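You operate a simulated robot arm through the tools that you are given. There is no shell and no other tool.

The job below is to be done with a simulated robot arm. You get a single attempt, and the scene is never put back.

Task
Close station 26: lamp off, flap shut, lever narrow, red dial to 50.
Fine: the lamp goes off first; the lens stays in.

It is judged by the outcome, as a careful person would: the job done as asked, and still so three seconds after it is handed in. It fails if anything else is knocked over, pushed out of place, dropped, spilled or broken.

Robot
A 7-joint arm with a two-finger gripper, fixed in place. Base frame: the origin is at the foot of the arm, x ahead of it, y to its left, z up; the work surface is at about z = 0.76. Readings come in m, rad, newtons and seconds.
With the tool pointing down near the work surface it reaches from about 0.28 to 0.72 m from the base axis. Its first joint turns from -2.897 to 2.897 rad. Payload 2.94 kg.
The TCP is the grasp point between the finger pads, 0.03 m short of the fingertips. In the tool frame z runs along the fingers and y along their closing line. Largest opening 0.138 m; the body of the gripper starts 0.109 m behind the TCP.
Orientation is that of the tool frame in the base frame, as a unit quaternion [w, x, y, z]. With the fingers straight down and closing along the base's y, the tool's x points along the base's -x, its y along +y and its z along -z.

Tools
- The arm moves only by the tool move_arm. Its argument "increments" is a list that holds one entry, the list of rows, each a list of 7 numbers: the shift along the base's x, y, z in m, then the turn, a rotation vector about the base's x, y, z in rad, then the closure, from 0 (fully open) to 1 (shut). In form: [[[tx, ty, tz, wx, wy, wz, jaw], ...]]. A call has 1 to 20 rows; each row shifts and turns the commanded pose from where the row before left it. Rows are played at 5 a second. More than 0.05 m and 0.15 rad between two rows, or a gripper value outside its range, and nothing of the call is played. Where a pose cannot be reached the arm comes as near as it can. A force on the tool above 60 N (or 10 N above the force at the start of the call, whichever is more), or a blocked arm, ends the call early, and 0.2 s more pass. Each finger halts on what it meets, pressing with about 22 N; the grip force reading is that of the motor and also rises with nothing between the fingers. The clock runs only during rows and for 0.2 s after the last one: add rows that do not move to give the fingers time. It gives the time, the measured TCP pose, the force on the tool (base axes), the opening and the grip force at its end, in the units of the frame above (readings bear some noise), with the torque about the TCP (base axes, N m) and any sound that the robot's microphone picked up.
- Cameras (640 x 400 px; columns grow to the right, rows downward): "scene" is fixed at [0.4079, -0.6502, 1.6294]; the picture's right is [1.00, 0.01, 0.00], its down [0.01, -0.39, -0.92] and it looks along [-0.01, 0.92, -0.39] (base axes); focal length 345 px, centre (320, 200). "wrist" rides on the gripper at [0.071, 0.019, -0.146] in the tool frame; the picture's right is [-0.26, 0.97, 0.00], its down [-0.85, -0.23, -0.48] and it looks along [-0.46, -0.12, 0.88] (tool axes); focal length 280 px, centre (320, 200). There is no depth. A picture from a camera that has moved, and an enlarged one, comes with that camera's place and axes in the base frame and with its lens. The place of the scene camera against the robot may be out by one fixed shift of up to 0.012 m in any direction.
- get_image(camera): a new picture of that camera. It takes no simulated time.
- slide_trunk(by): slides the trunk up (or, below 0, down) by that many m; the arm rides with it, the base frame stays. It gives what a move gives, with no picture.
- close_up(camera, box): a new picture of the part [left, top, right, bottom] of that camera's present view, enlarged. It takes no simulated time.
- finish_job(): hands the job in; it is judged then, once.

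Nothing tells you positions but the pictures and the camera data. Unless the task says otherwise, let go and move clear before handing in.

The tools are called after "Request:" as a command line: name --argument value ..., lists and objects as JSON in quotes. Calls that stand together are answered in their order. move_arm: Moves the arm, as the interface text tells. Its arguments: {"type":"object","properties":{"increments":{"type":"array","items":{"type":"array","items":{"type":"array","items":{"type":"number"}}}}},"required":["increments"]} The other tools are called the same way: slide_trunk (by) slides the trunk up or down; get_image (camera) takes a picture; close_up (camera, box) takes an enlarged picture of a part of a camera's view; finish_job () hands the job in.

At the start:

```text
time: 0.0
eef_pos: [0.1258, 0.4146, 1.2713]
tool_rot: [-0.003, 0.003, 1.0, -0.002]
contact_force: [0.3, 0.2, -0.4]
wrist_torque: [0.02, 0.0, 0.02]
width: 0.1377
grip_force: 0.0
trunk travel left (down, up): [-0.425, 0.029]
```

scene: 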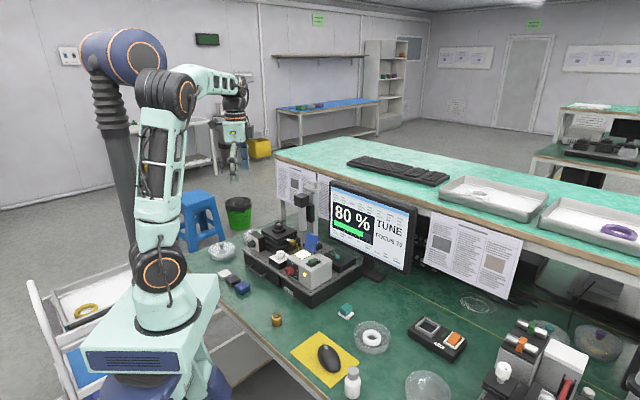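
wrist: 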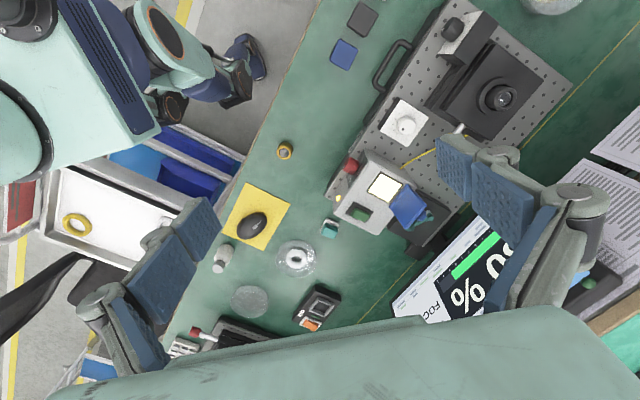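

I see a bench with an optical station (breadboard with a lamp, flap, dial) near the left end and another similar station at the right. I'll take enlarged pictures to understand the stations before moving.

Request:
close_up --camera "scene" --box '[220, 180, 380, 310]'

Request:
close_up --camera "scene" --box '[470, 300, 640, 400]'

Request:
close_up --camera "wrist" --box '[320, 0, 580, 280]'

Request:
close_up --camera "scene" --box '[320, 170, 540, 310]'

```text
3.08 times, centred on (300, 245) of scene
camera zoom: at [0.4079, -0.6502, 1.6294], right [1.0, 0.01, 0.0], down [0.01, -0.39, -0.92], along [-0.01, 0.92, -0.39], focal length 1062 px, centre (382, 62)
```

zoom: 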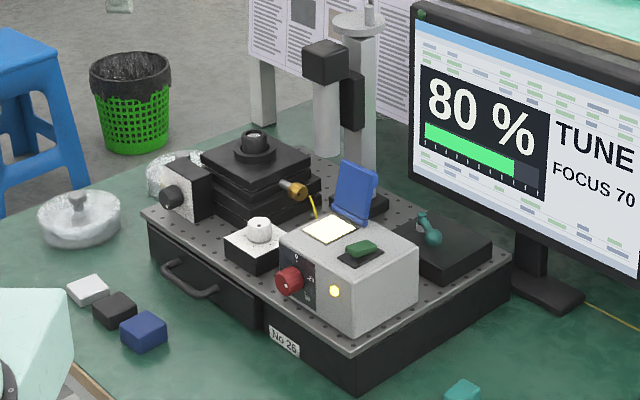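

```text
3.76 times, centred on (555, 350) of scene
camera zoom: at [0.4079, -0.6502, 1.6294], right [1.0, 0.01, 0.0], down [0.01, -0.39, -0.92], along [-0.01, 0.92, -0.39], focal length 1299 px, centre (-565, -365)
```

zoom: 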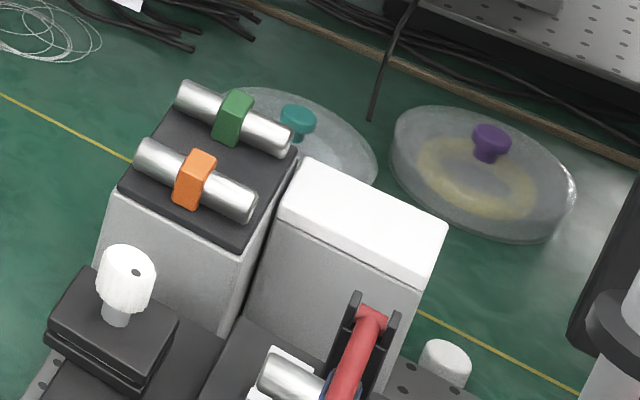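

```text
1.43 times, centred on (450, 140) of wrist
camera zoom: at [0.057, 0.4343, 1.4171], right [0.27, 0.96, -0.01], down [0.85, -0.23, 0.47], along [0.45, -0.13, -0.88], focal length 401 px, centre (134, 286)
```

zoom: 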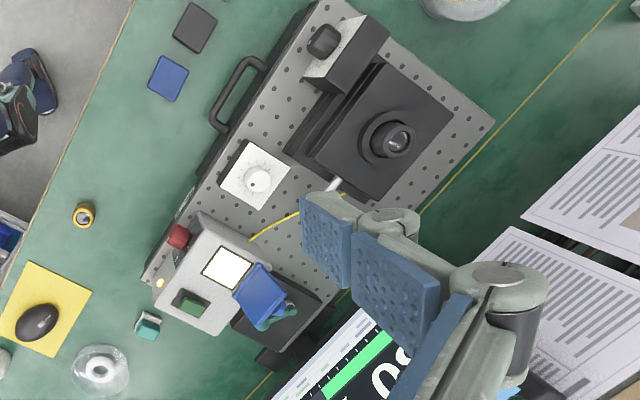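

```text
2.86 times, centred on (430, 240) of scene
camera zoom: at [0.4079, -0.6502, 1.6294], right [1.0, 0.01, 0.0], down [0.01, -0.39, -0.92], along [-0.01, 0.92, -0.39], focal length 986 px, centre (6, 86)
```

zoom: 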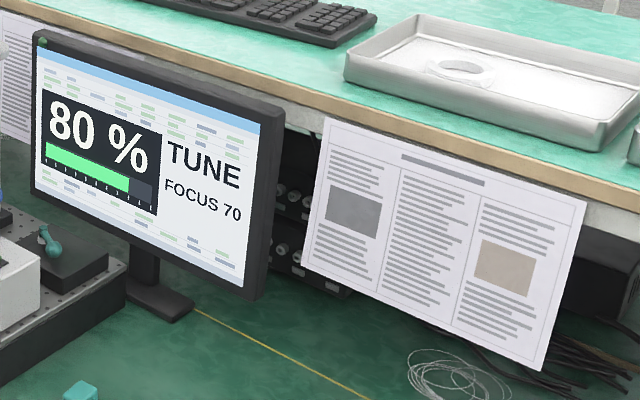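

The station marked No 26 is the left one: a lamp box with a lit window, blue flap, green switch, red dial, and a teal lever behind. I'll zoom on each control.

Request:
close_up --camera "scene" --box '[284, 235, 332, 270]'

Request:
close_up --camera "scene" --box '[310, 225, 350, 255]'

Request:
close_up --camera "scene" --box '[255, 210, 310, 250]'

Request:
close_up --camera "wrist" --box '[330, 140, 450, 260]'

Request:
close_up --camera "wrist" --box '[370, 80, 530, 180]'

Request:
close_up --camera "scene" --box '[280, 250, 310, 275]'

```text
11.43 times, centred on (308, 252) of scene
camera zoom: at [0.4079, -0.6502, 1.6294], right [1.0, 0.01, 0.0], down [0.01, -0.39, -0.92], along [-0.01, 0.92, -0.39], focal length 3943 px, centre (457, -400)
```

zoom: 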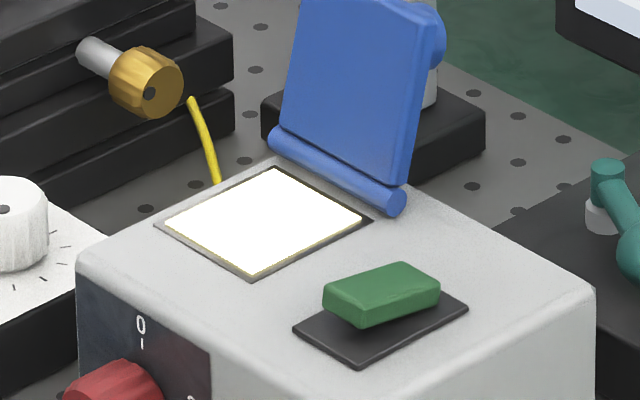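

```text
13.33 times, centred on (330, 240) of scene
camera zoom: at [0.4079, -0.6502, 1.6294], right [1.0, 0.01, 0.0], down [0.01, -0.39, -0.92], along [-0.01, 0.92, -0.39], focal length 4600 px, centre (187, -333)
```

zoom: 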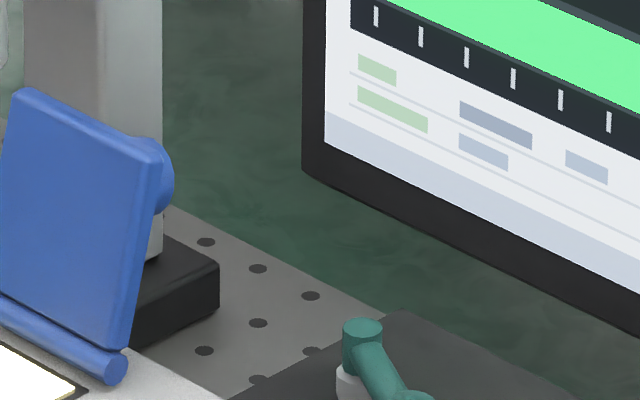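

```text
10.00 times, centred on (282, 230) of scene
camera zoom: at [0.4079, -0.6502, 1.6294], right [1.0, 0.01, 0.0], down [0.01, -0.39, -0.92], along [-0.01, 0.92, -0.39], focal length 3450 px, centre (695, -100)
```

zoom: 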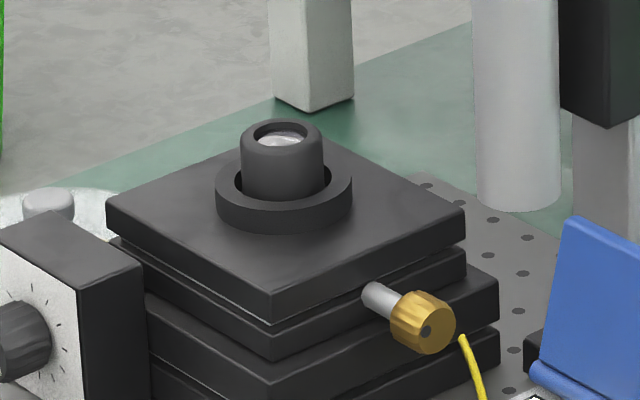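

```text
3.33 times, centred on (390, 200) of wrist
camera zoom: at [0.057, 0.4343, 1.4171], right [0.27, 0.96, -0.01], down [0.85, -0.23, 0.47], along [0.45, -0.13, -0.88], focal length 935 px, centre (87, 200)
```

zoom: 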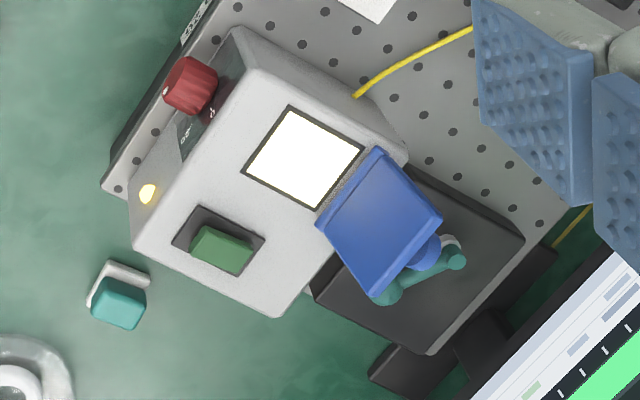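

```text
4.00 times, centred on (450, 130) of wrist
camera zoom: at [0.057, 0.4343, 1.4171], right [0.27, 0.96, -0.01], down [0.85, -0.23, 0.47], along [0.45, -0.13, -0.88], focal length 1122 px, centre (-200, 480)
```

zoom: 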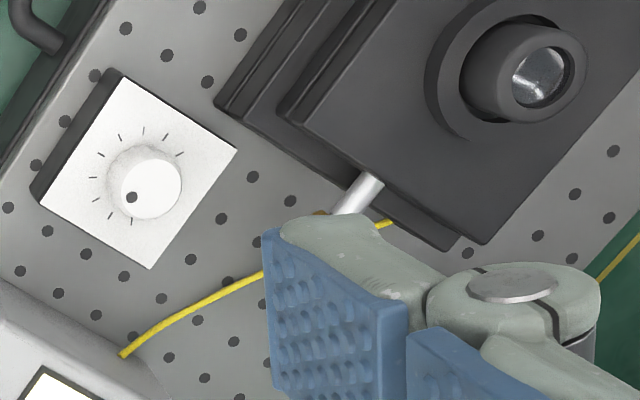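

```text
16.00 times, centred on (295, 262) of scene
camera zoom: at [0.4079, -0.6502, 1.6294], right [1.0, 0.01, 0.0], down [0.01, -0.39, -0.92], along [-0.01, 0.92, -0.39], focal length 5520 px, centre (720, -800)
```

zoom: 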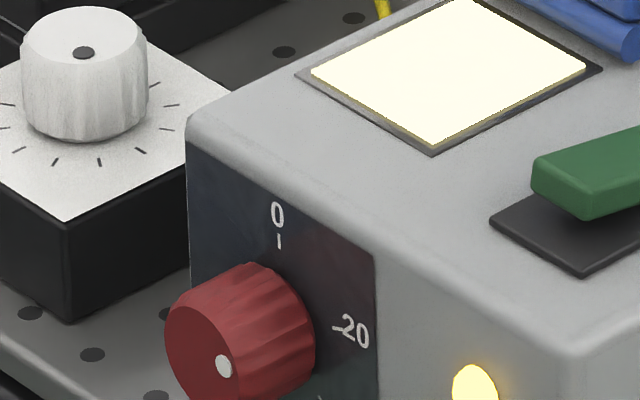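

Next I'm looking at the red dial's scale, the lever and the label plates in detail.

Request:
close_up --camera "scene" --box '[284, 256, 308, 272]'

Request:
close_up --camera "scene" --box '[316, 226, 348, 250]'

Request:
close_up --camera "scene" --box '[280, 255, 345, 300]'

Request:
close_up --camera "scene" --box '[235, 215, 280, 255]'

Request:
close_up --camera "scene" --box '[275, 165, 320, 200]'

Request:
close_up --camera "scene" --box '[420, 205, 530, 300]'

```text
16.00 times, centred on (296, 264) of scene
camera zoom: at [0.4079, -0.6502, 1.6294], right [1.0, 0.01, 0.0], down [0.01, -0.39, -0.92], along [-0.01, 0.92, -0.39], focal length 5520 px, centre (704, -824)
```

zoom: 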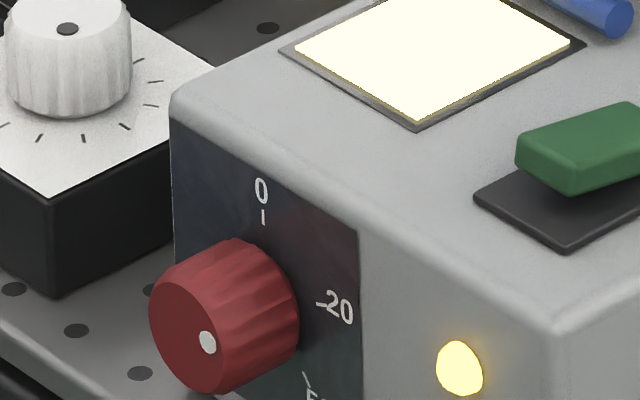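

```text
16.00 times, centred on (332, 238) of scene
camera zoom: at [0.4079, -0.6502, 1.6294], right [1.0, 0.01, 0.0], down [0.01, -0.39, -0.92], along [-0.01, 0.92, -0.39], focal length 5520 px, centre (128, -408)
```

zoom: 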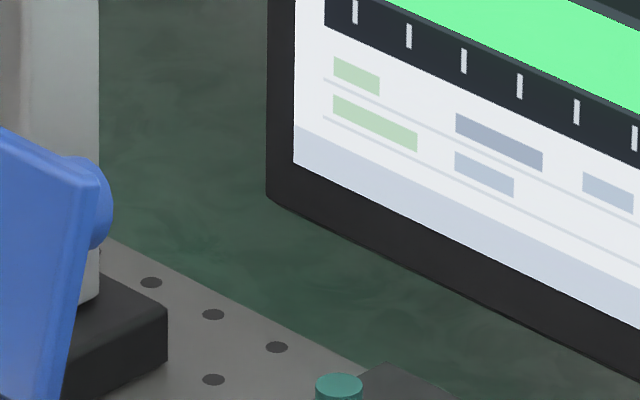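

```text
8.89 times, centred on (312, 278) of scene
camera zoom: at [0.4079, -0.6502, 1.6294], right [1.0, 0.01, 0.0], down [0.01, -0.39, -0.92], along [-0.01, 0.92, -0.39], focal length 3067 px, centre (387, -489)
```

zoom: 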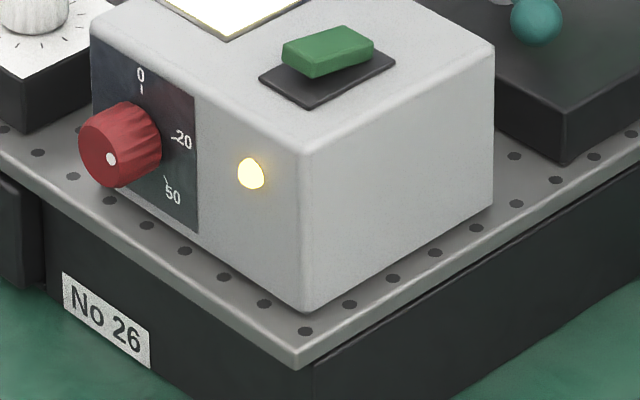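

```text
10.00 times, centred on (258, 235) of scene
camera zoom: at [0.4079, -0.6502, 1.6294], right [1.0, 0.01, 0.0], down [0.01, -0.39, -0.92], along [-0.01, 0.92, -0.39], focal length 3450 px, centre (945, -150)
```

zoom: 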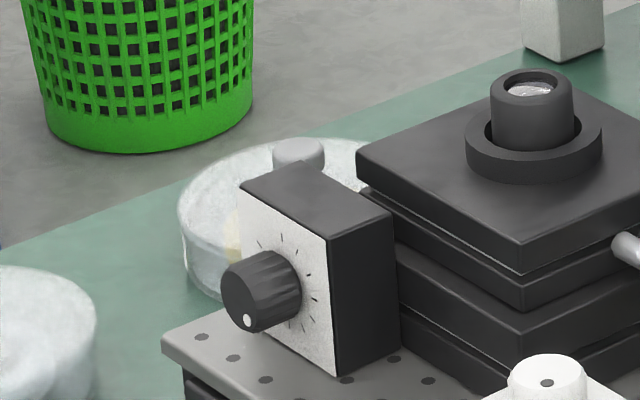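

```text
11.43 times, centred on (298, 182) of scene
camera zoom: at [0.4079, -0.6502, 1.6294], right [1.0, 0.01, 0.0], down [0.01, -0.39, -0.92], along [-0.01, 0.92, -0.39], focal length 3943 px, centre (577, 400)
```

zoom: 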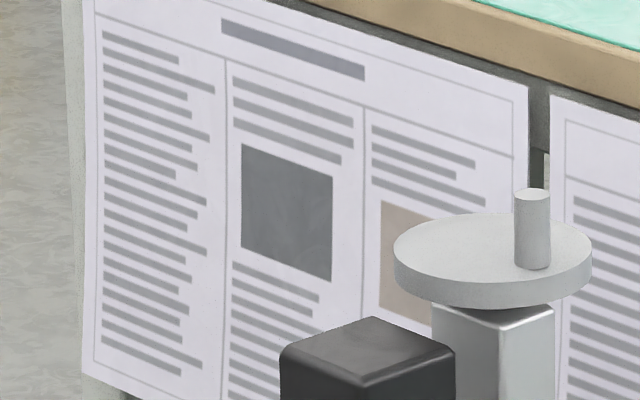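

```text
4.21 times, centred on (475, 252) of scene
camera zoom: at [0.4079, -0.6502, 1.6294], right [1.0, 0.01, 0.0], down [0.01, -0.39, -0.92], along [-0.01, 0.92, -0.39], focal length 1453 px, centre (-333, -21)
```

zoom: 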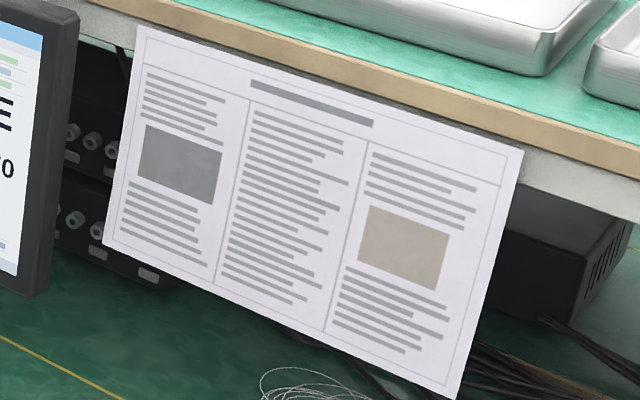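

The No 26 station sits rotated about 40°, with its front (label, red dial) facing toward the robot base; the red dial is near (0.28, 0.44, 0.86). I'll turn the wrist to face it and look from a safe height.

Request:
move_arm --increments '[[[0.012, -0.014, -0.01, 0, 0, 0.143, 0], [0.012, -0.014, -0.01, 0, 0, 0.143, 0], [0.012, -0.014, -0.01, 0, 0, 0.143, 0], [0.012, -0.014, -0.01, 0, 0, 0.143, 0], [0.012, -0.014, -0.01, 0, 0, 0.143, 0], [0.012, -0.014, -0.01, 0, 0, 0.143, 0], [0, 0, 0, 0, 0, 0, 0]]]'

Request:
get_image --camera "wrist"

Request:
get_image --camera "scene"

```text
time: 1.6
eef_pos: [0.2044, 0.3255, 1.1982]
tool_rot: [-0.021, -0.404, 0.915, -0.006]
contact_force: [0.3, 0.7, -0.4]
wrist_torque: [0.0, 0.01, 0.02]
width: 0.138
grip_force: 0.0
trunk travel left (down, up): [-0.425, 0.029]
```

```text
taken
camera wrist: at [0.1471, 0.2906, 1.3471], right [-0.54, 0.84, 0.0], down [0.76, 0.48, 0.44], along [0.37, 0.23, -0.9], focal length 280 px, centre (320, 200)
```

wrist: 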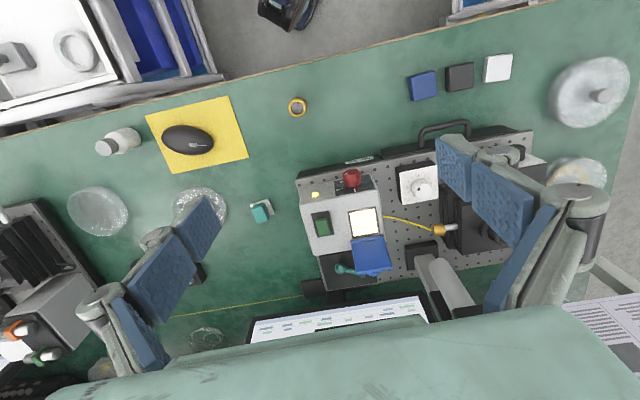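

```text
taken
```

scene: 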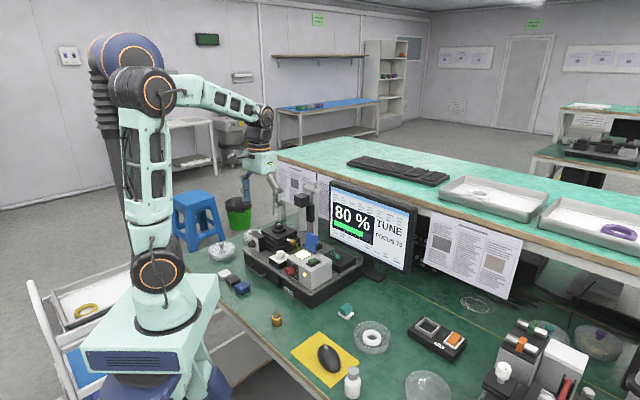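

The wrist view now shows the station squarely. Zooming in on the lamp box, lever and dial.

Request:
close_up --camera "wrist" --box '[290, 150, 410, 300]'

Request:
close_up --camera "wrist" --box '[325, 160, 381, 195]'

Request:
close_up --camera "wrist" --box '[310, 235, 400, 295]'

```text
2.67 times, centred on (350, 225) of wrist
camera zoom: at [0.1471, 0.2906, 1.3471], right [-0.54, 0.84, 0.0], down [0.76, 0.48, 0.44], along [0.37, 0.23, -0.9], focal length 748 px, centre (240, 133)
```

zoom: 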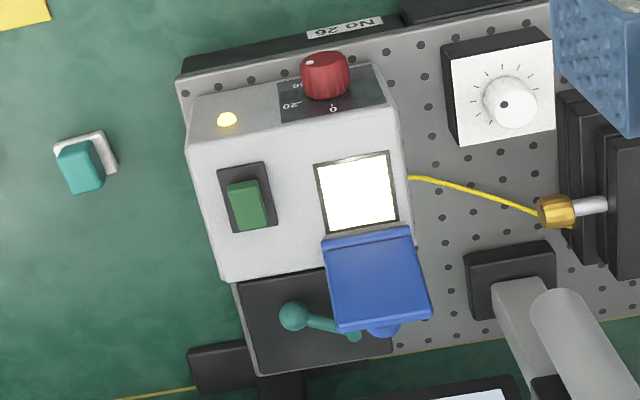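

```text
11.43 times, centred on (353, 178) of wrist
camera zoom: at [0.1471, 0.2906, 1.3471], right [-0.54, 0.84, 0.0], down [0.76, 0.48, 0.44], along [0.37, 0.23, -0.9], focal length 3204 px, centre (-57, 457)
```

zoom: 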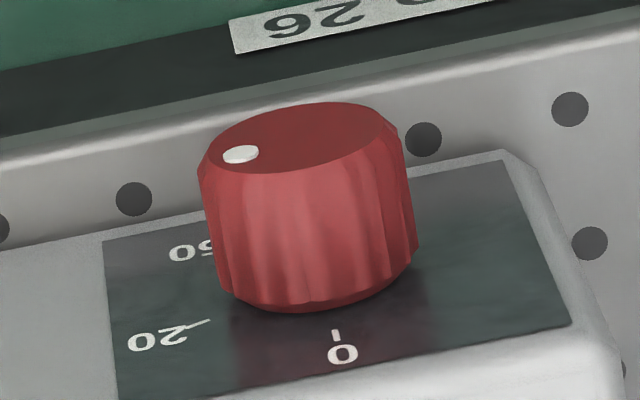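

```text
6.67 times, centred on (355, 265) of wrist
camera zoom: at [0.1471, 0.2906, 1.3471], right [-0.54, 0.84, 0.0], down [0.76, 0.48, 0.44], along [0.37, 0.23, -0.9], focal length 1869 px, centre (87, -233)
```

zoom: 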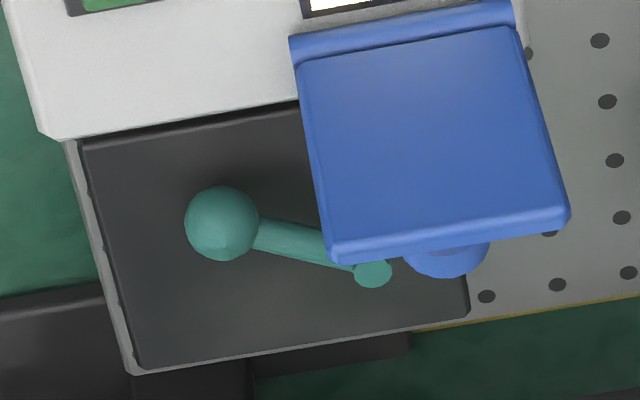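

The lever's labels are hidden behind the open flap. I'll look closer at the green switch and the lever from this pose.

Request:
close_up --camera "wrist" --box '[310, 205, 340, 245]'

Request:
close_up --camera "scene" --box '[302, 250, 330, 268]'

Request:
close_up --camera "scene" --box '[318, 240, 362, 268]'

Request:
close_up --camera "wrist" --box '[395, 150, 475, 210]'

```text
10.00 times, centred on (325, 225) of wrist
camera zoom: at [0.1471, 0.2906, 1.3471], right [-0.54, 0.84, 0.0], down [0.76, 0.48, 0.44], along [0.37, 0.23, -0.9], focal length 2804 px, centre (270, -50)
```

zoom: 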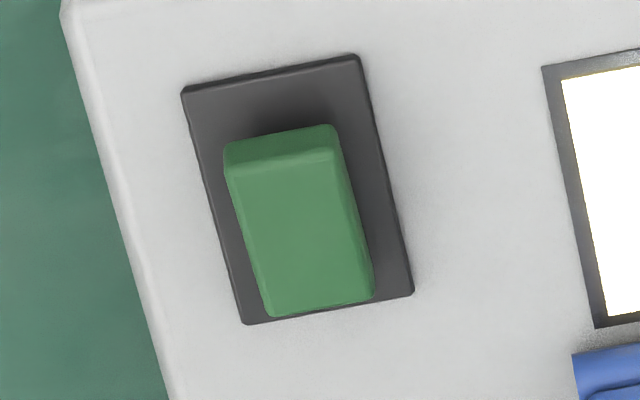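

```text
16.00 times, centred on (316, 259) of scene
camera zoom: at [0.4079, -0.6502, 1.6294], right [1.0, 0.01, 0.0], down [0.01, -0.39, -0.92], along [-0.01, 0.92, -0.39], focal length 5520 px, centre (384, -744)
```

zoom: 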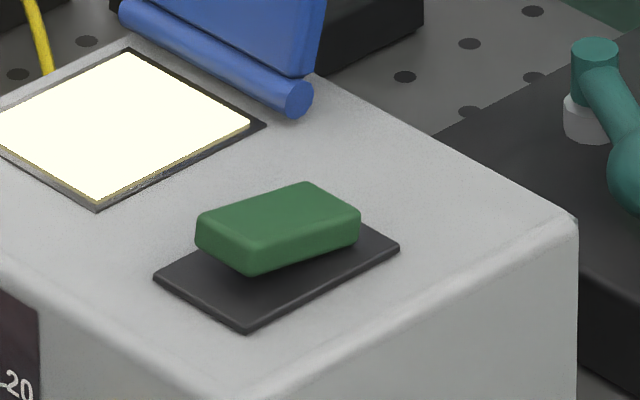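

```text
14.29 times, centred on (340, 254) of scene
camera zoom: at [0.4079, -0.6502, 1.6294], right [1.0, 0.01, 0.0], down [0.01, -0.39, -0.92], along [-0.01, 0.92, -0.39], focal length 4929 px, centre (34, -571)
```

zoom: 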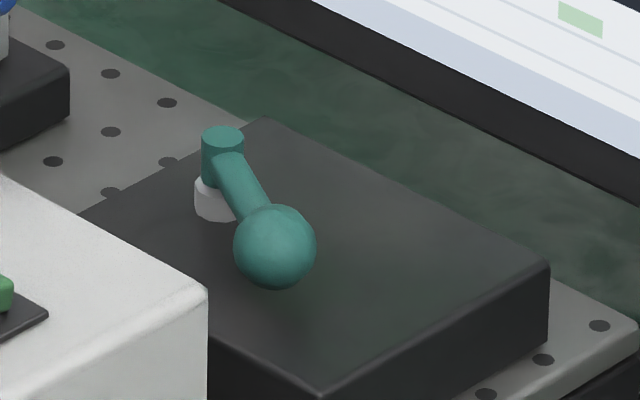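

```text
6.67 times, centred on (435, 180) of wrist
camera zoom: at [0.1471, 0.2906, 1.3471], right [-0.54, 0.84, 0.0], down [0.76, 0.48, 0.44], along [0.37, 0.23, -0.9], focal length 1869 px, centre (-447, 333)
```

zoom: 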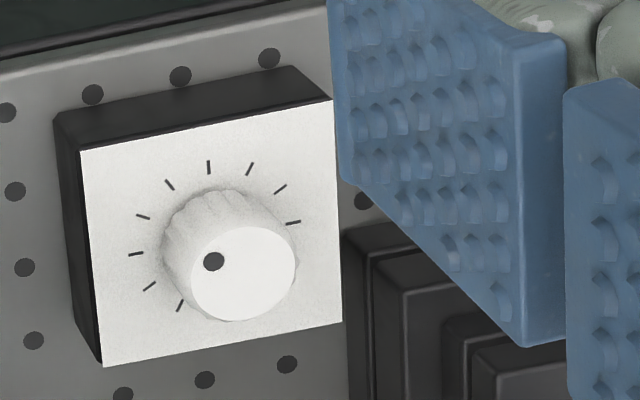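

The green switch looks like a rocker with its back end down and front (dial-side) end raised. I'll tilt the camera to read the red dial's scale from the front.

Request:
move_arm --increments '[[[0, 0.002, -0.022, 0.048, -0.044, 0, 0], [0, 0.002, -0.022, 0.048, -0.044, 0, 0], [0, 0.002, -0.022, 0.048, -0.044, 0, 0], [0, 0.002, -0.022, 0.048, -0.044, 0, 0], [0, 0.002, -0.022, 0.048, -0.044, 0, 0], [0, 0.002, -0.022, 0.048, -0.044, 0, 0], [0, 0.002, -0.022, 0.048, -0.044, 0, 0], [0, 0.002, -0.022, 0.048, -0.044, 0, 0], [0, 0, 0, 0, 0, 0, 0]]]'

Request:
get_image --camera "wrist"

Request:
get_image --camera "scene"

```text
time: 3.6
eef_pos: [0.1982, 0.3477, 1.0372]
tool_rot: [0.234, -0.401, 0.88, 0.098]
contact_force: [0.8, 0.3, 0.0]
wrist_torque: [0.04, -0.03, 0.03]
width: 0.1381
grip_force: 0.0
trunk travel left (down, up): [-0.425, 0.029]
```

```text
taken
camera wrist: at [0.0942, 0.26, 1.1277], right [-0.58, 0.81, 0.11], down [0.5, 0.24, 0.84], along [0.65, 0.54, -0.54], focal length 280 px, centre (320, 200)
```

wrist: 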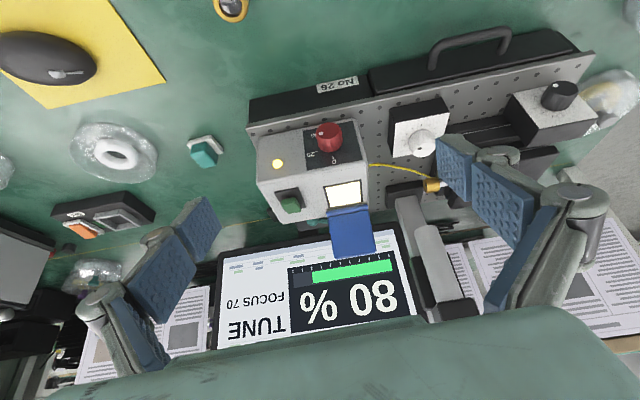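

```text
taken
```

scene: 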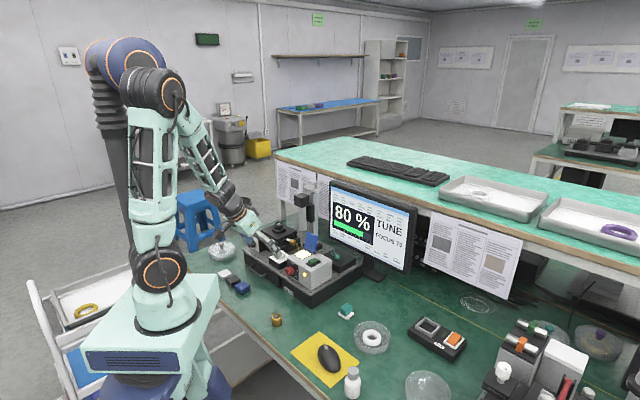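

Request:
close_up --camera "wrist" --box '[300, 115, 364, 160]'

Request:
close_up --camera "wrist" --box '[240, 110, 400, 230]'

Request:
close_up --camera "wrist" --box '[380, 70, 600, 200]'

```text
8.89 times, centred on (332, 138) of wrist
camera zoom: at [0.0942, 0.26, 1.1277], right [-0.58, 0.81, 0.11], down [0.5, 0.24, 0.84], along [0.65, 0.54, -0.54], focal length 2492 px, centre (213, 756)
```

zoom: 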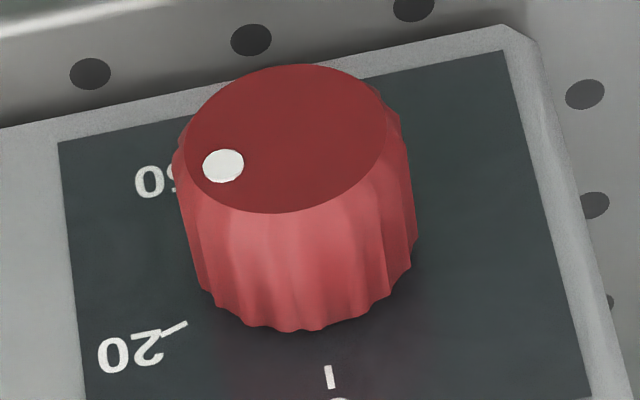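

```text
3.33 times, centred on (320, 170) of wrist
camera zoom: at [0.0942, 0.26, 1.1277], right [-0.58, 0.81, 0.11], down [0.5, 0.24, 0.84], along [0.65, 0.54, -0.54], focal length 935 px, centre (320, 300)
```

zoom: 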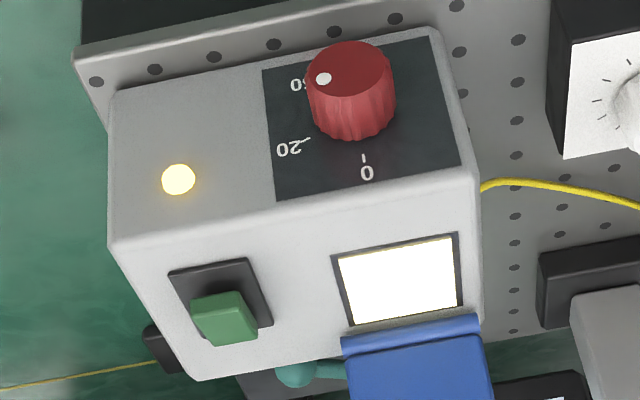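

```text
2.91 times, centred on (490, 135) of wrist
camera zoom: at [0.0942, 0.26, 1.1277], right [-0.58, 0.81, 0.11], down [0.5, 0.24, 0.84], along [0.65, 0.54, -0.54], focal length 816 px, centre (-174, 389)
```

zoom: 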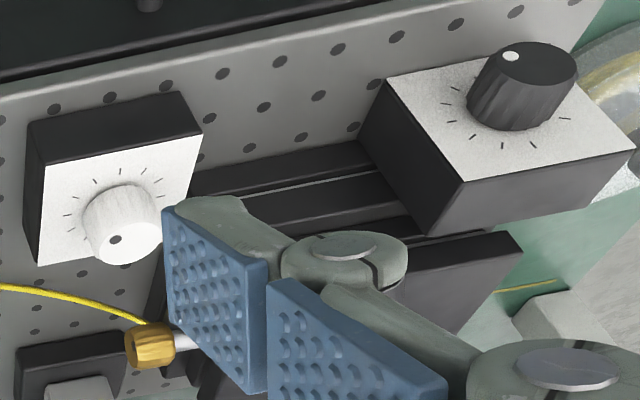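

The dial reads about 20 here, but I need to see the hidden part of the scale too. I'll zoom the scene camera at the dial again and check the label marks.

Request:
close_up --camera "scene" --box '[280, 260, 312, 284]'

Request:
close_up --camera "scene" --box '[270, 225, 350, 285]'

```text
16.00 times, centred on (296, 272) of scene
camera zoom: at [0.4079, -0.6502, 1.6294], right [1.0, 0.01, 0.0], down [0.01, -0.39, -0.92], along [-0.01, 0.92, -0.39], focal length 5520 px, centre (704, -952)
```

zoom: 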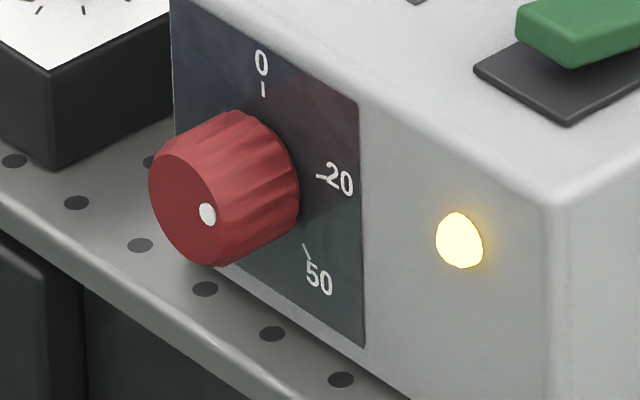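

```text
6.67 times, centred on (310, 255) of scene
camera zoom: at [0.4079, -0.6502, 1.6294], right [1.0, 0.01, 0.0], down [0.01, -0.39, -0.92], along [-0.01, 0.92, -0.39], focal length 2300 px, centre (387, -167)
```

zoom: 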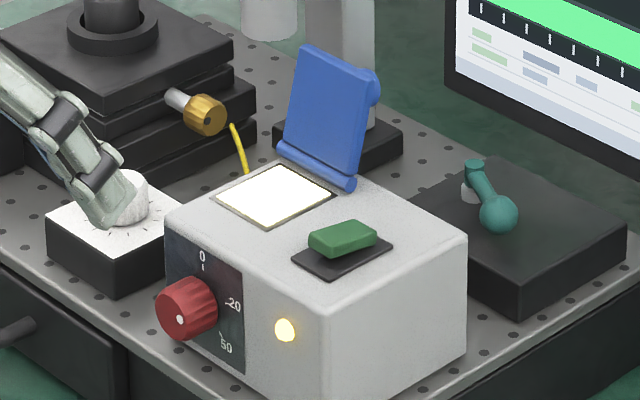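

The dial marks are 0 (top), 20 (~70° clockwise) and 50 (~136° clockwise); its dot now sits at about 20. The lamp box top is near z 0.92 and the station is turned 45°; I'll get close-ups of the rocker and flap from here to fix their positions.

Request:
close_up --camera "wrist" --box '[272, 175, 320, 215]'

Request:
close_up --camera "wrist" --box '[310, 170, 480, 330]'

```text
10.00 times, centred on (296, 195) of wrist
camera zoom: at [0.0942, 0.26, 1.1277], right [-0.58, 0.81, 0.11], down [0.5, 0.24, 0.84], along [0.65, 0.54, -0.54], focal length 2804 px, centre (560, 250)
```

zoom: 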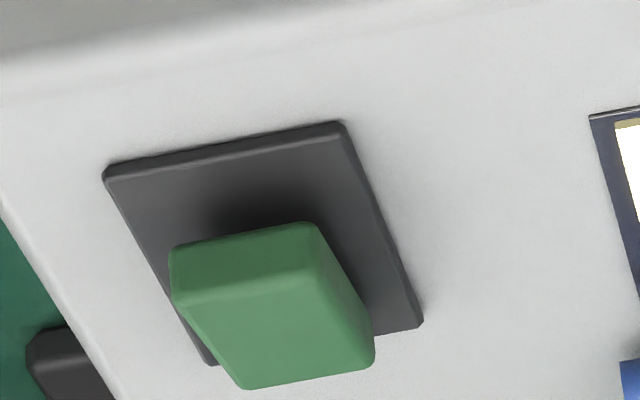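

```text
2.50 times, centred on (395, 250) of wrist
camera zoom: at [0.0942, 0.26, 1.1277], right [-0.58, 0.81, 0.11], down [0.5, 0.24, 0.84], along [0.65, 0.54, -0.54], focal length 701 px, centre (132, 75)
```

zoom: 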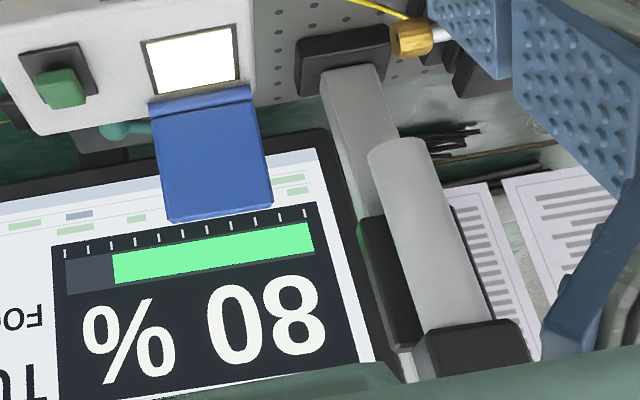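

Rocker front edge is near (0.349, 0.420, 0.936), raised; the lamp is on with the back end pressed. I'll straighten the tool, close the jaws and hover above the raised front end.

Request:
move_arm --increments '[[[0.0186, 0.0088, 0, -0.0476, 0.0431, -0.0075, 1], [0.0186, 0.0088, 0, -0.0476, 0.0431, -0.0075, 1], [0.0186, 0.0088, 0, -0.0476, 0.0431, -0.0075, 1], [0.0186, 0.0088, 0, -0.0476, 0.0431, -0.0075, 1], [0.0186, 0.0088, 0, -0.0476, 0.0431, -0.0075, 1], [0.0186, 0.0088, 0, -0.0476, 0.0431, -0.0075, 1], [0.0186, 0.0088, 0, -0.0476, 0.0431, -0.0075, 1], [0.0186, 0.0088, 0, -0.0476, 0.0431, -0.0075, 1], [0, 0, 0, 0, 0, 0, 1], [0, 0, 0, 0, 0, 0, 1]]]'

Request:
get_image --camera "wrist"

Request:
get_image --camera "scene"

```text
time: 5.8
eef_pos: [0.3478, 0.4168, 1.0358]
tool_rot: [0.004, -0.387, 0.922, -0.011]
contact_force: [0.6, -0.4, -0.2]
wrist_torque: [0.02, 0.03, 0.0]
width: 0.0
grip_force: 22.3
trunk travel left (down, up): [-0.425, 0.029]
```

```text
taken
camera wrist: at [0.2829, 0.3817, 1.1808], right [-0.51, 0.86, -0.02], down [0.75, 0.45, 0.48], along [0.42, 0.23, -0.88], focal length 280 px, centre (320, 200)
```

wrist: 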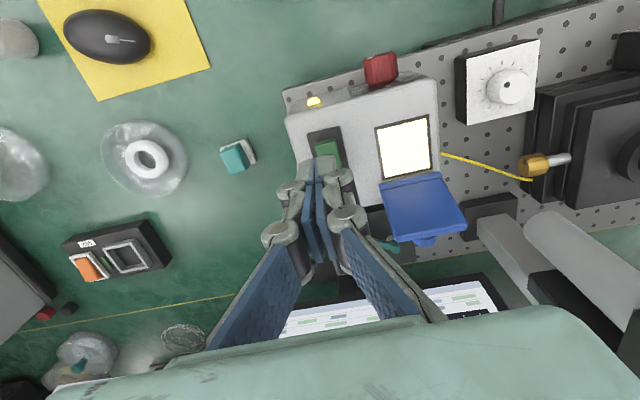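

```text
taken
```

scene: 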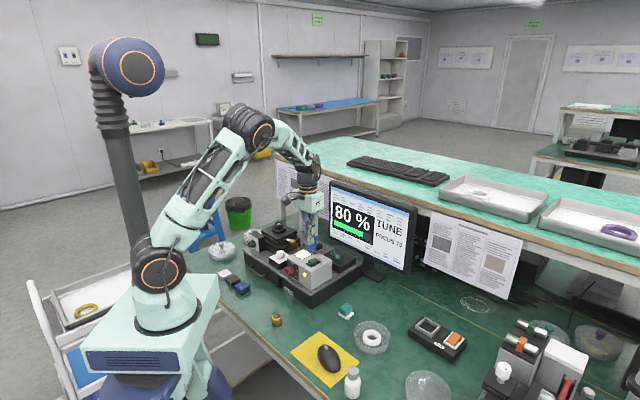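

The closed fingertips are directly above the rocker's raised front end. Descending slowly to press it.

Request:
move_arm --increments '[[[0, 0, -0.02, 0, 0, 0, 1], [0, 0, -0.02, 0, 0, 0, 1], [0, 0, -0.02, 0, 0, 0, 1], [0, 0, -0.004, 0, 0, 0, 1], [0, 0, -0.003, 0, 0, 0, 1]]]'

Request:
close_up --camera "scene" --box '[280, 225, 345, 275]'

```text
time: 7.0
eef_pos: [0.3483, 0.4176, 0.9689]
tool_rot: [0.004, -0.388, 0.922, -0.01]
contact_force: [-1.2, 0.0, 1.2]
wrist_torque: [0.0, 0.01, -0.01]
width: 0.0004
grip_force: 21.7
trunk travel left (down, up): [-0.425, 0.029]
```

```text
8.00 times, centred on (312, 250) of scene
camera zoom: at [0.4079, -0.6502, 1.6294], right [1.0, 0.01, 0.0], down [0.01, -0.39, -0.92], along [-0.01, 0.92, -0.39], focal length 2760 px, centre (380, -200)
```

zoom: 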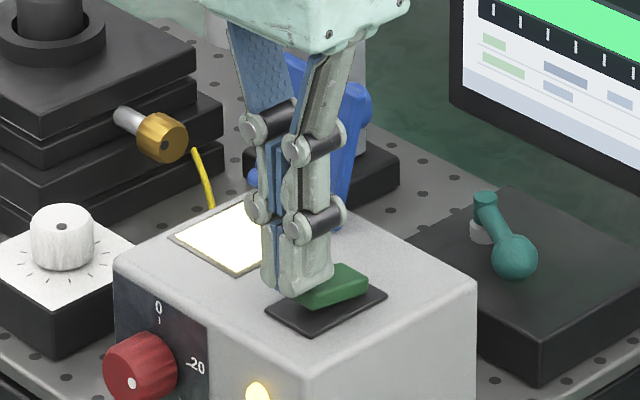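

The fingertips are just touching the rocker's front end. Pressing on in small steps.

Request:
move_arm --increments '[[[0, 0, -0.003, 0, 0, 0, 1], [0, 0, -0.003, 0, 0, 0, 1], [0, 0, 0, 0, 0, 0, 1]]]'

Request:
close_up --camera "scene" --box '[280, 225, 345, 275]'

```text
time: 7.8
eef_pos: [0.3483, 0.4164, 0.9615]
tool_rot: [0.004, -0.387, 0.922, -0.01]
contact_force: [0.8, -0.3, 0.1]
wrist_torque: [0.04, -0.01, 0.0]
width: 0.0003
grip_force: 22.1
trunk travel left (down, up): [-0.425, 0.029]
```

```text
8.00 times, centred on (312, 250) of scene
camera zoom: at [0.4079, -0.6502, 1.6294], right [1.0, 0.01, 0.0], down [0.01, -0.39, -0.92], along [-0.01, 0.92, -0.39], focal length 2760 px, centre (380, -200)
```

zoom: 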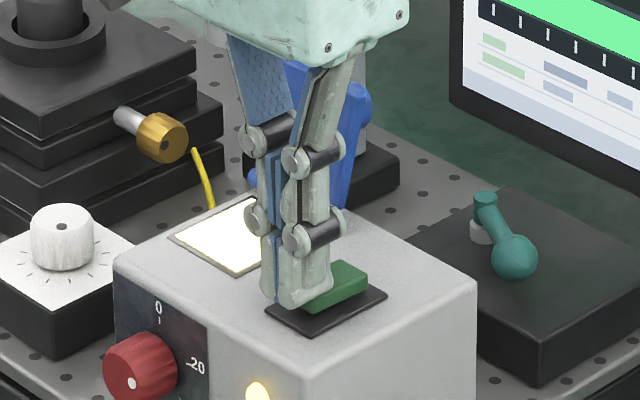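

No force felt yet. Checking with the wrist camera where the tip is relative to the rocker.

Request:
close_up --camera "wrist" --box '[270, 80, 390, 200]'

Request:
close_up --camera "scene" --box '[300, 245, 332, 269]'

```text
3.33 times, centred on (330, 140) of wrist
camera zoom: at [0.2818, 0.3818, 1.1074], right [-0.51, 0.86, -0.02], down [0.75, 0.45, 0.48], along [0.42, 0.23, -0.88], focal length 935 px, centre (287, 400)
```

zoom: 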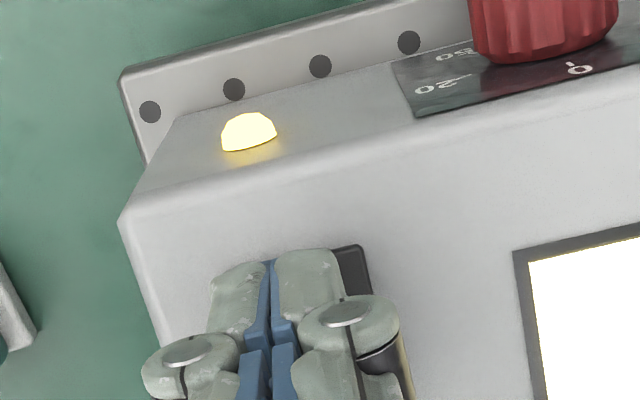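

```text
16.00 times, centred on (316, 257) of scene
camera zoom: at [0.4079, -0.6502, 1.6294], right [1.0, 0.01, 0.0], down [0.01, -0.39, -0.92], along [-0.01, 0.92, -0.39], focal length 5520 px, centre (384, -712)
```

zoom: 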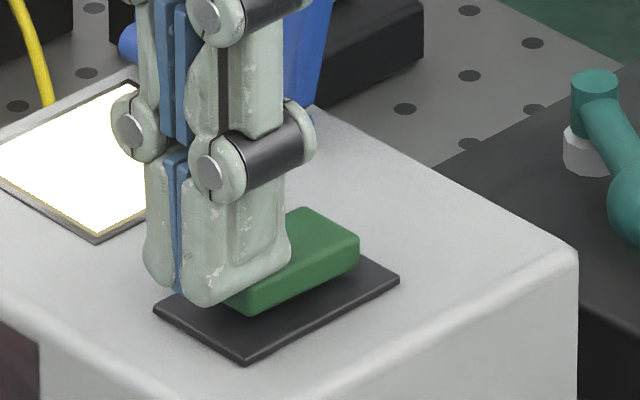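

The rocker has already tipped to about level under the finger with almost no force. Continuing down.

Request:
move_arm --increments '[[[0, 0, -0.002, 0, 0, 0, 1], [0, 0, -0.002, 0, 0, 0, 1], [0, 0, 0, 0, 0, 0, 1]]]'

Request:
close_up --camera "scene" --box '[290, 240, 335, 275]'

```text
time: 8.6
eef_pos: [0.3471, 0.4165, 0.9607]
tool_rot: [0.007, -0.388, 0.922, -0.009]
contact_force: [2.0, -0.3, 12.3]
wrist_torque: [0.12, -0.11, -0.04]
width: 0.0062
grip_force: 27.7
trunk travel left (down, up): [-0.425, 0.029]
```

```text
11.43 times, centred on (312, 258) of scene
camera zoom: at [0.4079, -0.6502, 1.6294], right [1.0, 0.01, 0.0], down [0.01, -0.39, -0.92], along [-0.01, 0.92, -0.39], focal length 3943 px, centre (406, -457)
```

zoom: 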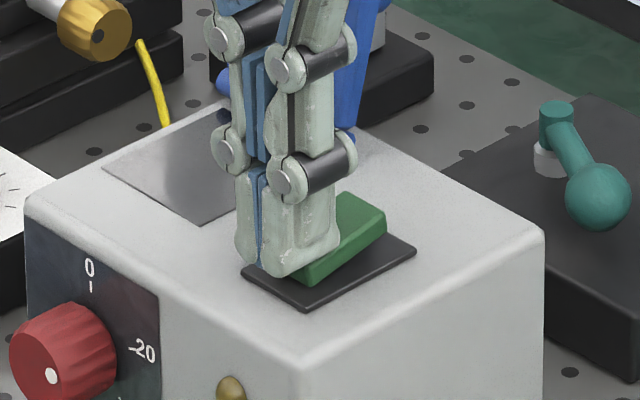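

The lamp window and LED are dark: the lamp is off. I'll lift away and check that it stays off and look at the monitor.

Request:
move_arm --increments '[[[0, 0, 0.005, 0, 0, 0, 1], [0, 0, 0.02, 0, 0, 0, 1], [0, 0, 0.03, 0, 0, 0, 1], [0, 0, 0.04, 0, 0, 0, 1], [0, 0, 0.04, 0, 0, 0, 1], [0, 0, 0, 0, 0, 0, 1]]]'

Request:
get_image --camera "wrist"

Request:
get_image --camera "scene"

Request:
close_up --camera "scene" --box '[280, 225, 345, 275]'

```text
time: 10.0
eef_pos: [0.3476, 0.4168, 1.0938]
tool_rot: [0.005, -0.387, 0.922, -0.011]
contact_force: [0.1, -0.6, -0.4]
wrist_torque: [-0.01, 0.0, 0.0]
width: 0.0
grip_force: 28.1
trunk travel left (down, up): [-0.425, 0.029]
```

```text
taken
camera wrist: at [0.2817, 0.3819, 1.2382], right [-0.51, 0.86, -0.02], down [0.75, 0.45, 0.48], along [0.42, 0.23, -0.88], focal length 280 px, centre (320, 200)
```

wrist: 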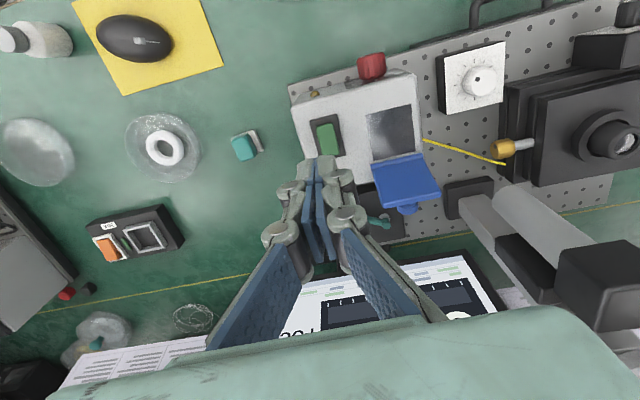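

```text
taken
```

scene: 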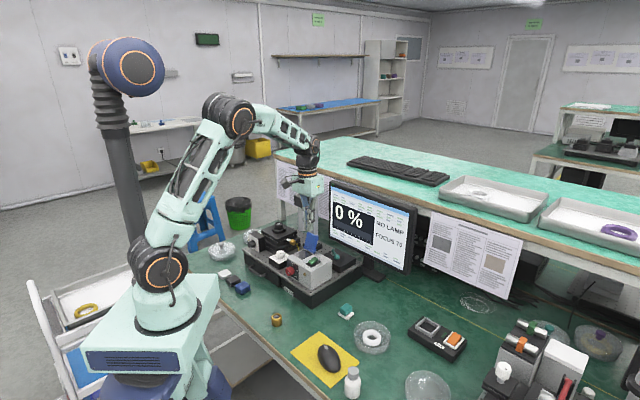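

```text
8.00 times, centred on (312, 250) of scene
camera zoom: at [0.4079, -0.6502, 1.6294], right [1.0, 0.01, 0.0], down [0.01, -0.39, -0.92], along [-0.01, 0.92, -0.39], focal length 2760 px, centre (380, -200)
```

zoom: 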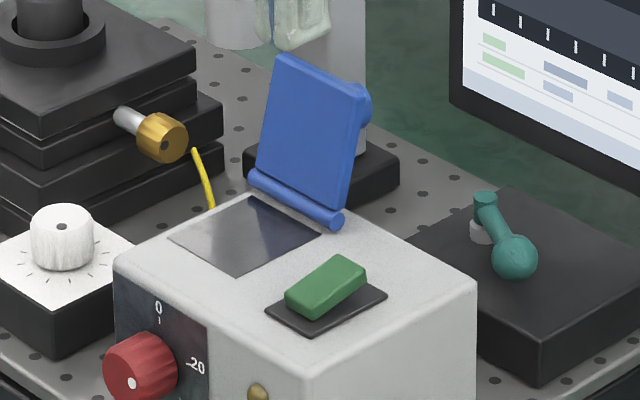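

Lamp is off ("0 % NO LAMP"). Next the flap: I'll zoom in on it and the lever to fix their positions.

Request:
close_up --camera "wrist" --box '[350, 120, 470, 240]'

Request:
close_up --camera "wrist" --box '[345, 170, 425, 250]'

Request:
close_up --camera "wrist" --box '[440, 150, 640, 310]'

```text
3.33 times, centred on (410, 180) of wrist
camera zoom: at [0.2817, 0.3819, 1.2382], right [-0.51, 0.86, -0.02], down [0.75, 0.45, 0.48], along [0.42, 0.23, -0.88], focal length 935 px, centre (20, 267)
```

zoom: 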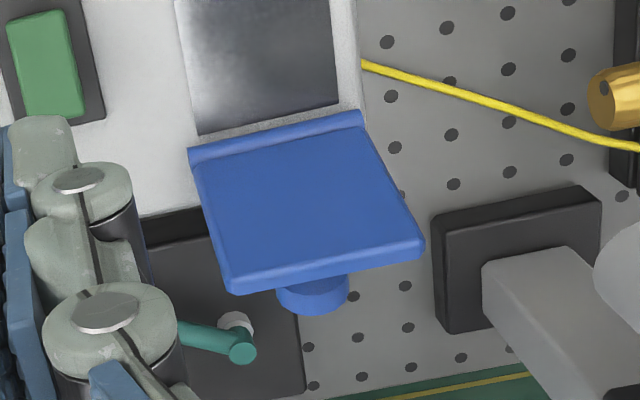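

```text
5.00 times, centred on (385, 210) of wrist
camera zoom: at [0.2817, 0.3819, 1.2382], right [-0.51, 0.86, -0.02], down [0.75, 0.45, 0.48], along [0.42, 0.23, -0.88], focal length 1402 px, centre (-5, 150)
```

zoom: 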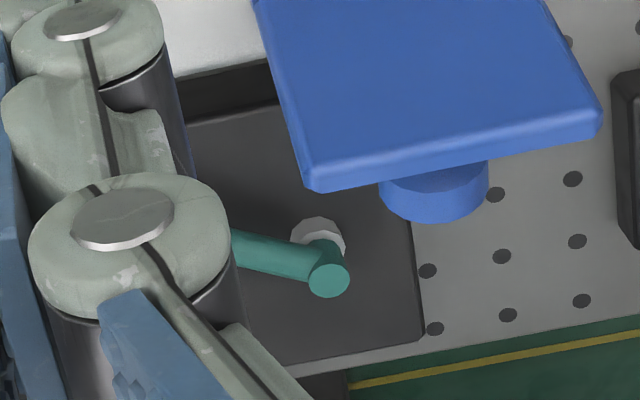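

```text
2.50 times, centred on (540, 230) of wrist
camera zoom: at [0.2817, 0.3819, 1.2382], right [-0.51, 0.86, -0.02], down [0.75, 0.45, 0.48], along [0.42, 0.23, -0.88], focal length 701 px, centre (-230, 125)
```

zoom: 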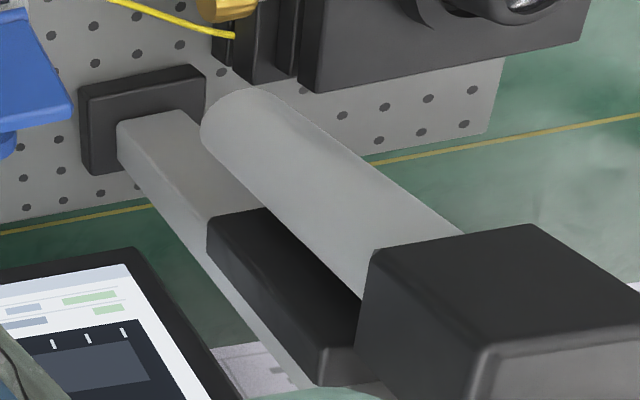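

The flap's top edge is at about z 0.988, leaning back ~19°, with a handle knob on its back. I'll carry the closed fingers over and behind it, keeping to the right of the microscope column, and check before lowering.

Request:
move_arm --increments '[[[0.0125, 0.0284, 0.004, 0, 0, 0, 1], [0.0125, 0.0284, 0.002, 0, 0, 0, 1], [0.0125, 0.0284, 0, 0, 0, 0, 1], [0.0125, 0.0284, 0, 0, 0, 0, 1], [0.0125, 0.0284, 0, 0, 0, 0, 1], [0, 0, 0, 0, 0, 0, 1]]]'

Request:
get_image --camera "wrist"

Request:
close_up --camera "scene" --box '[250, 140, 390, 260]'

```text
time: 11.4
eef_pos: [0.4108, 0.5586, 1.1005]
tool_rot: [0.004, -0.387, 0.922, -0.01]
contact_force: [0.1, -0.2, -0.5]
wrist_torque: [0.01, 0.0, 0.02]
width: 0.0
grip_force: 28.8
trunk travel left (down, up): [-0.425, 0.029]
```

```text
taken
camera wrist: at [0.3452, 0.5248, 1.2449], right [-0.51, 0.86, -0.02], down [0.75, 0.45, 0.48], along [0.42, 0.23, -0.88], focal length 280 px, centre (320, 200)
```

wrist: 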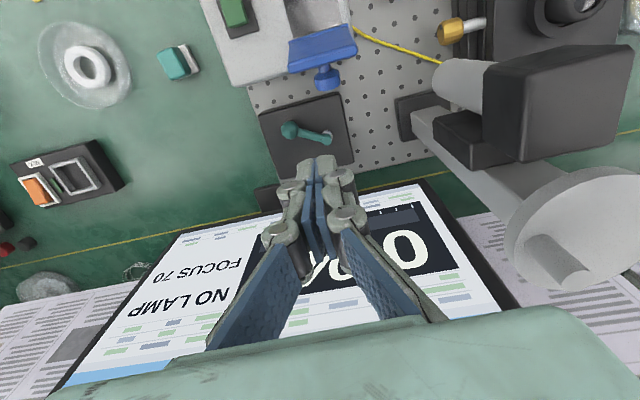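

```text
3.33 times, centred on (320, 200) of scene
camera zoom: at [0.4079, -0.6502, 1.6294], right [1.0, 0.01, 0.0], down [0.01, -0.39, -0.92], along [-0.01, 0.92, -0.39], focal length 1150 px, centre (320, 200)
```

zoom: 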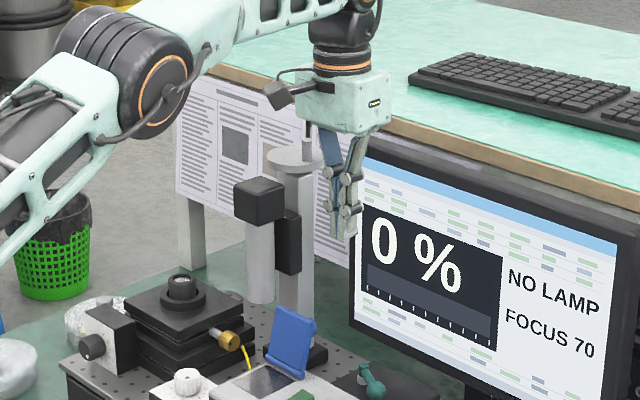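

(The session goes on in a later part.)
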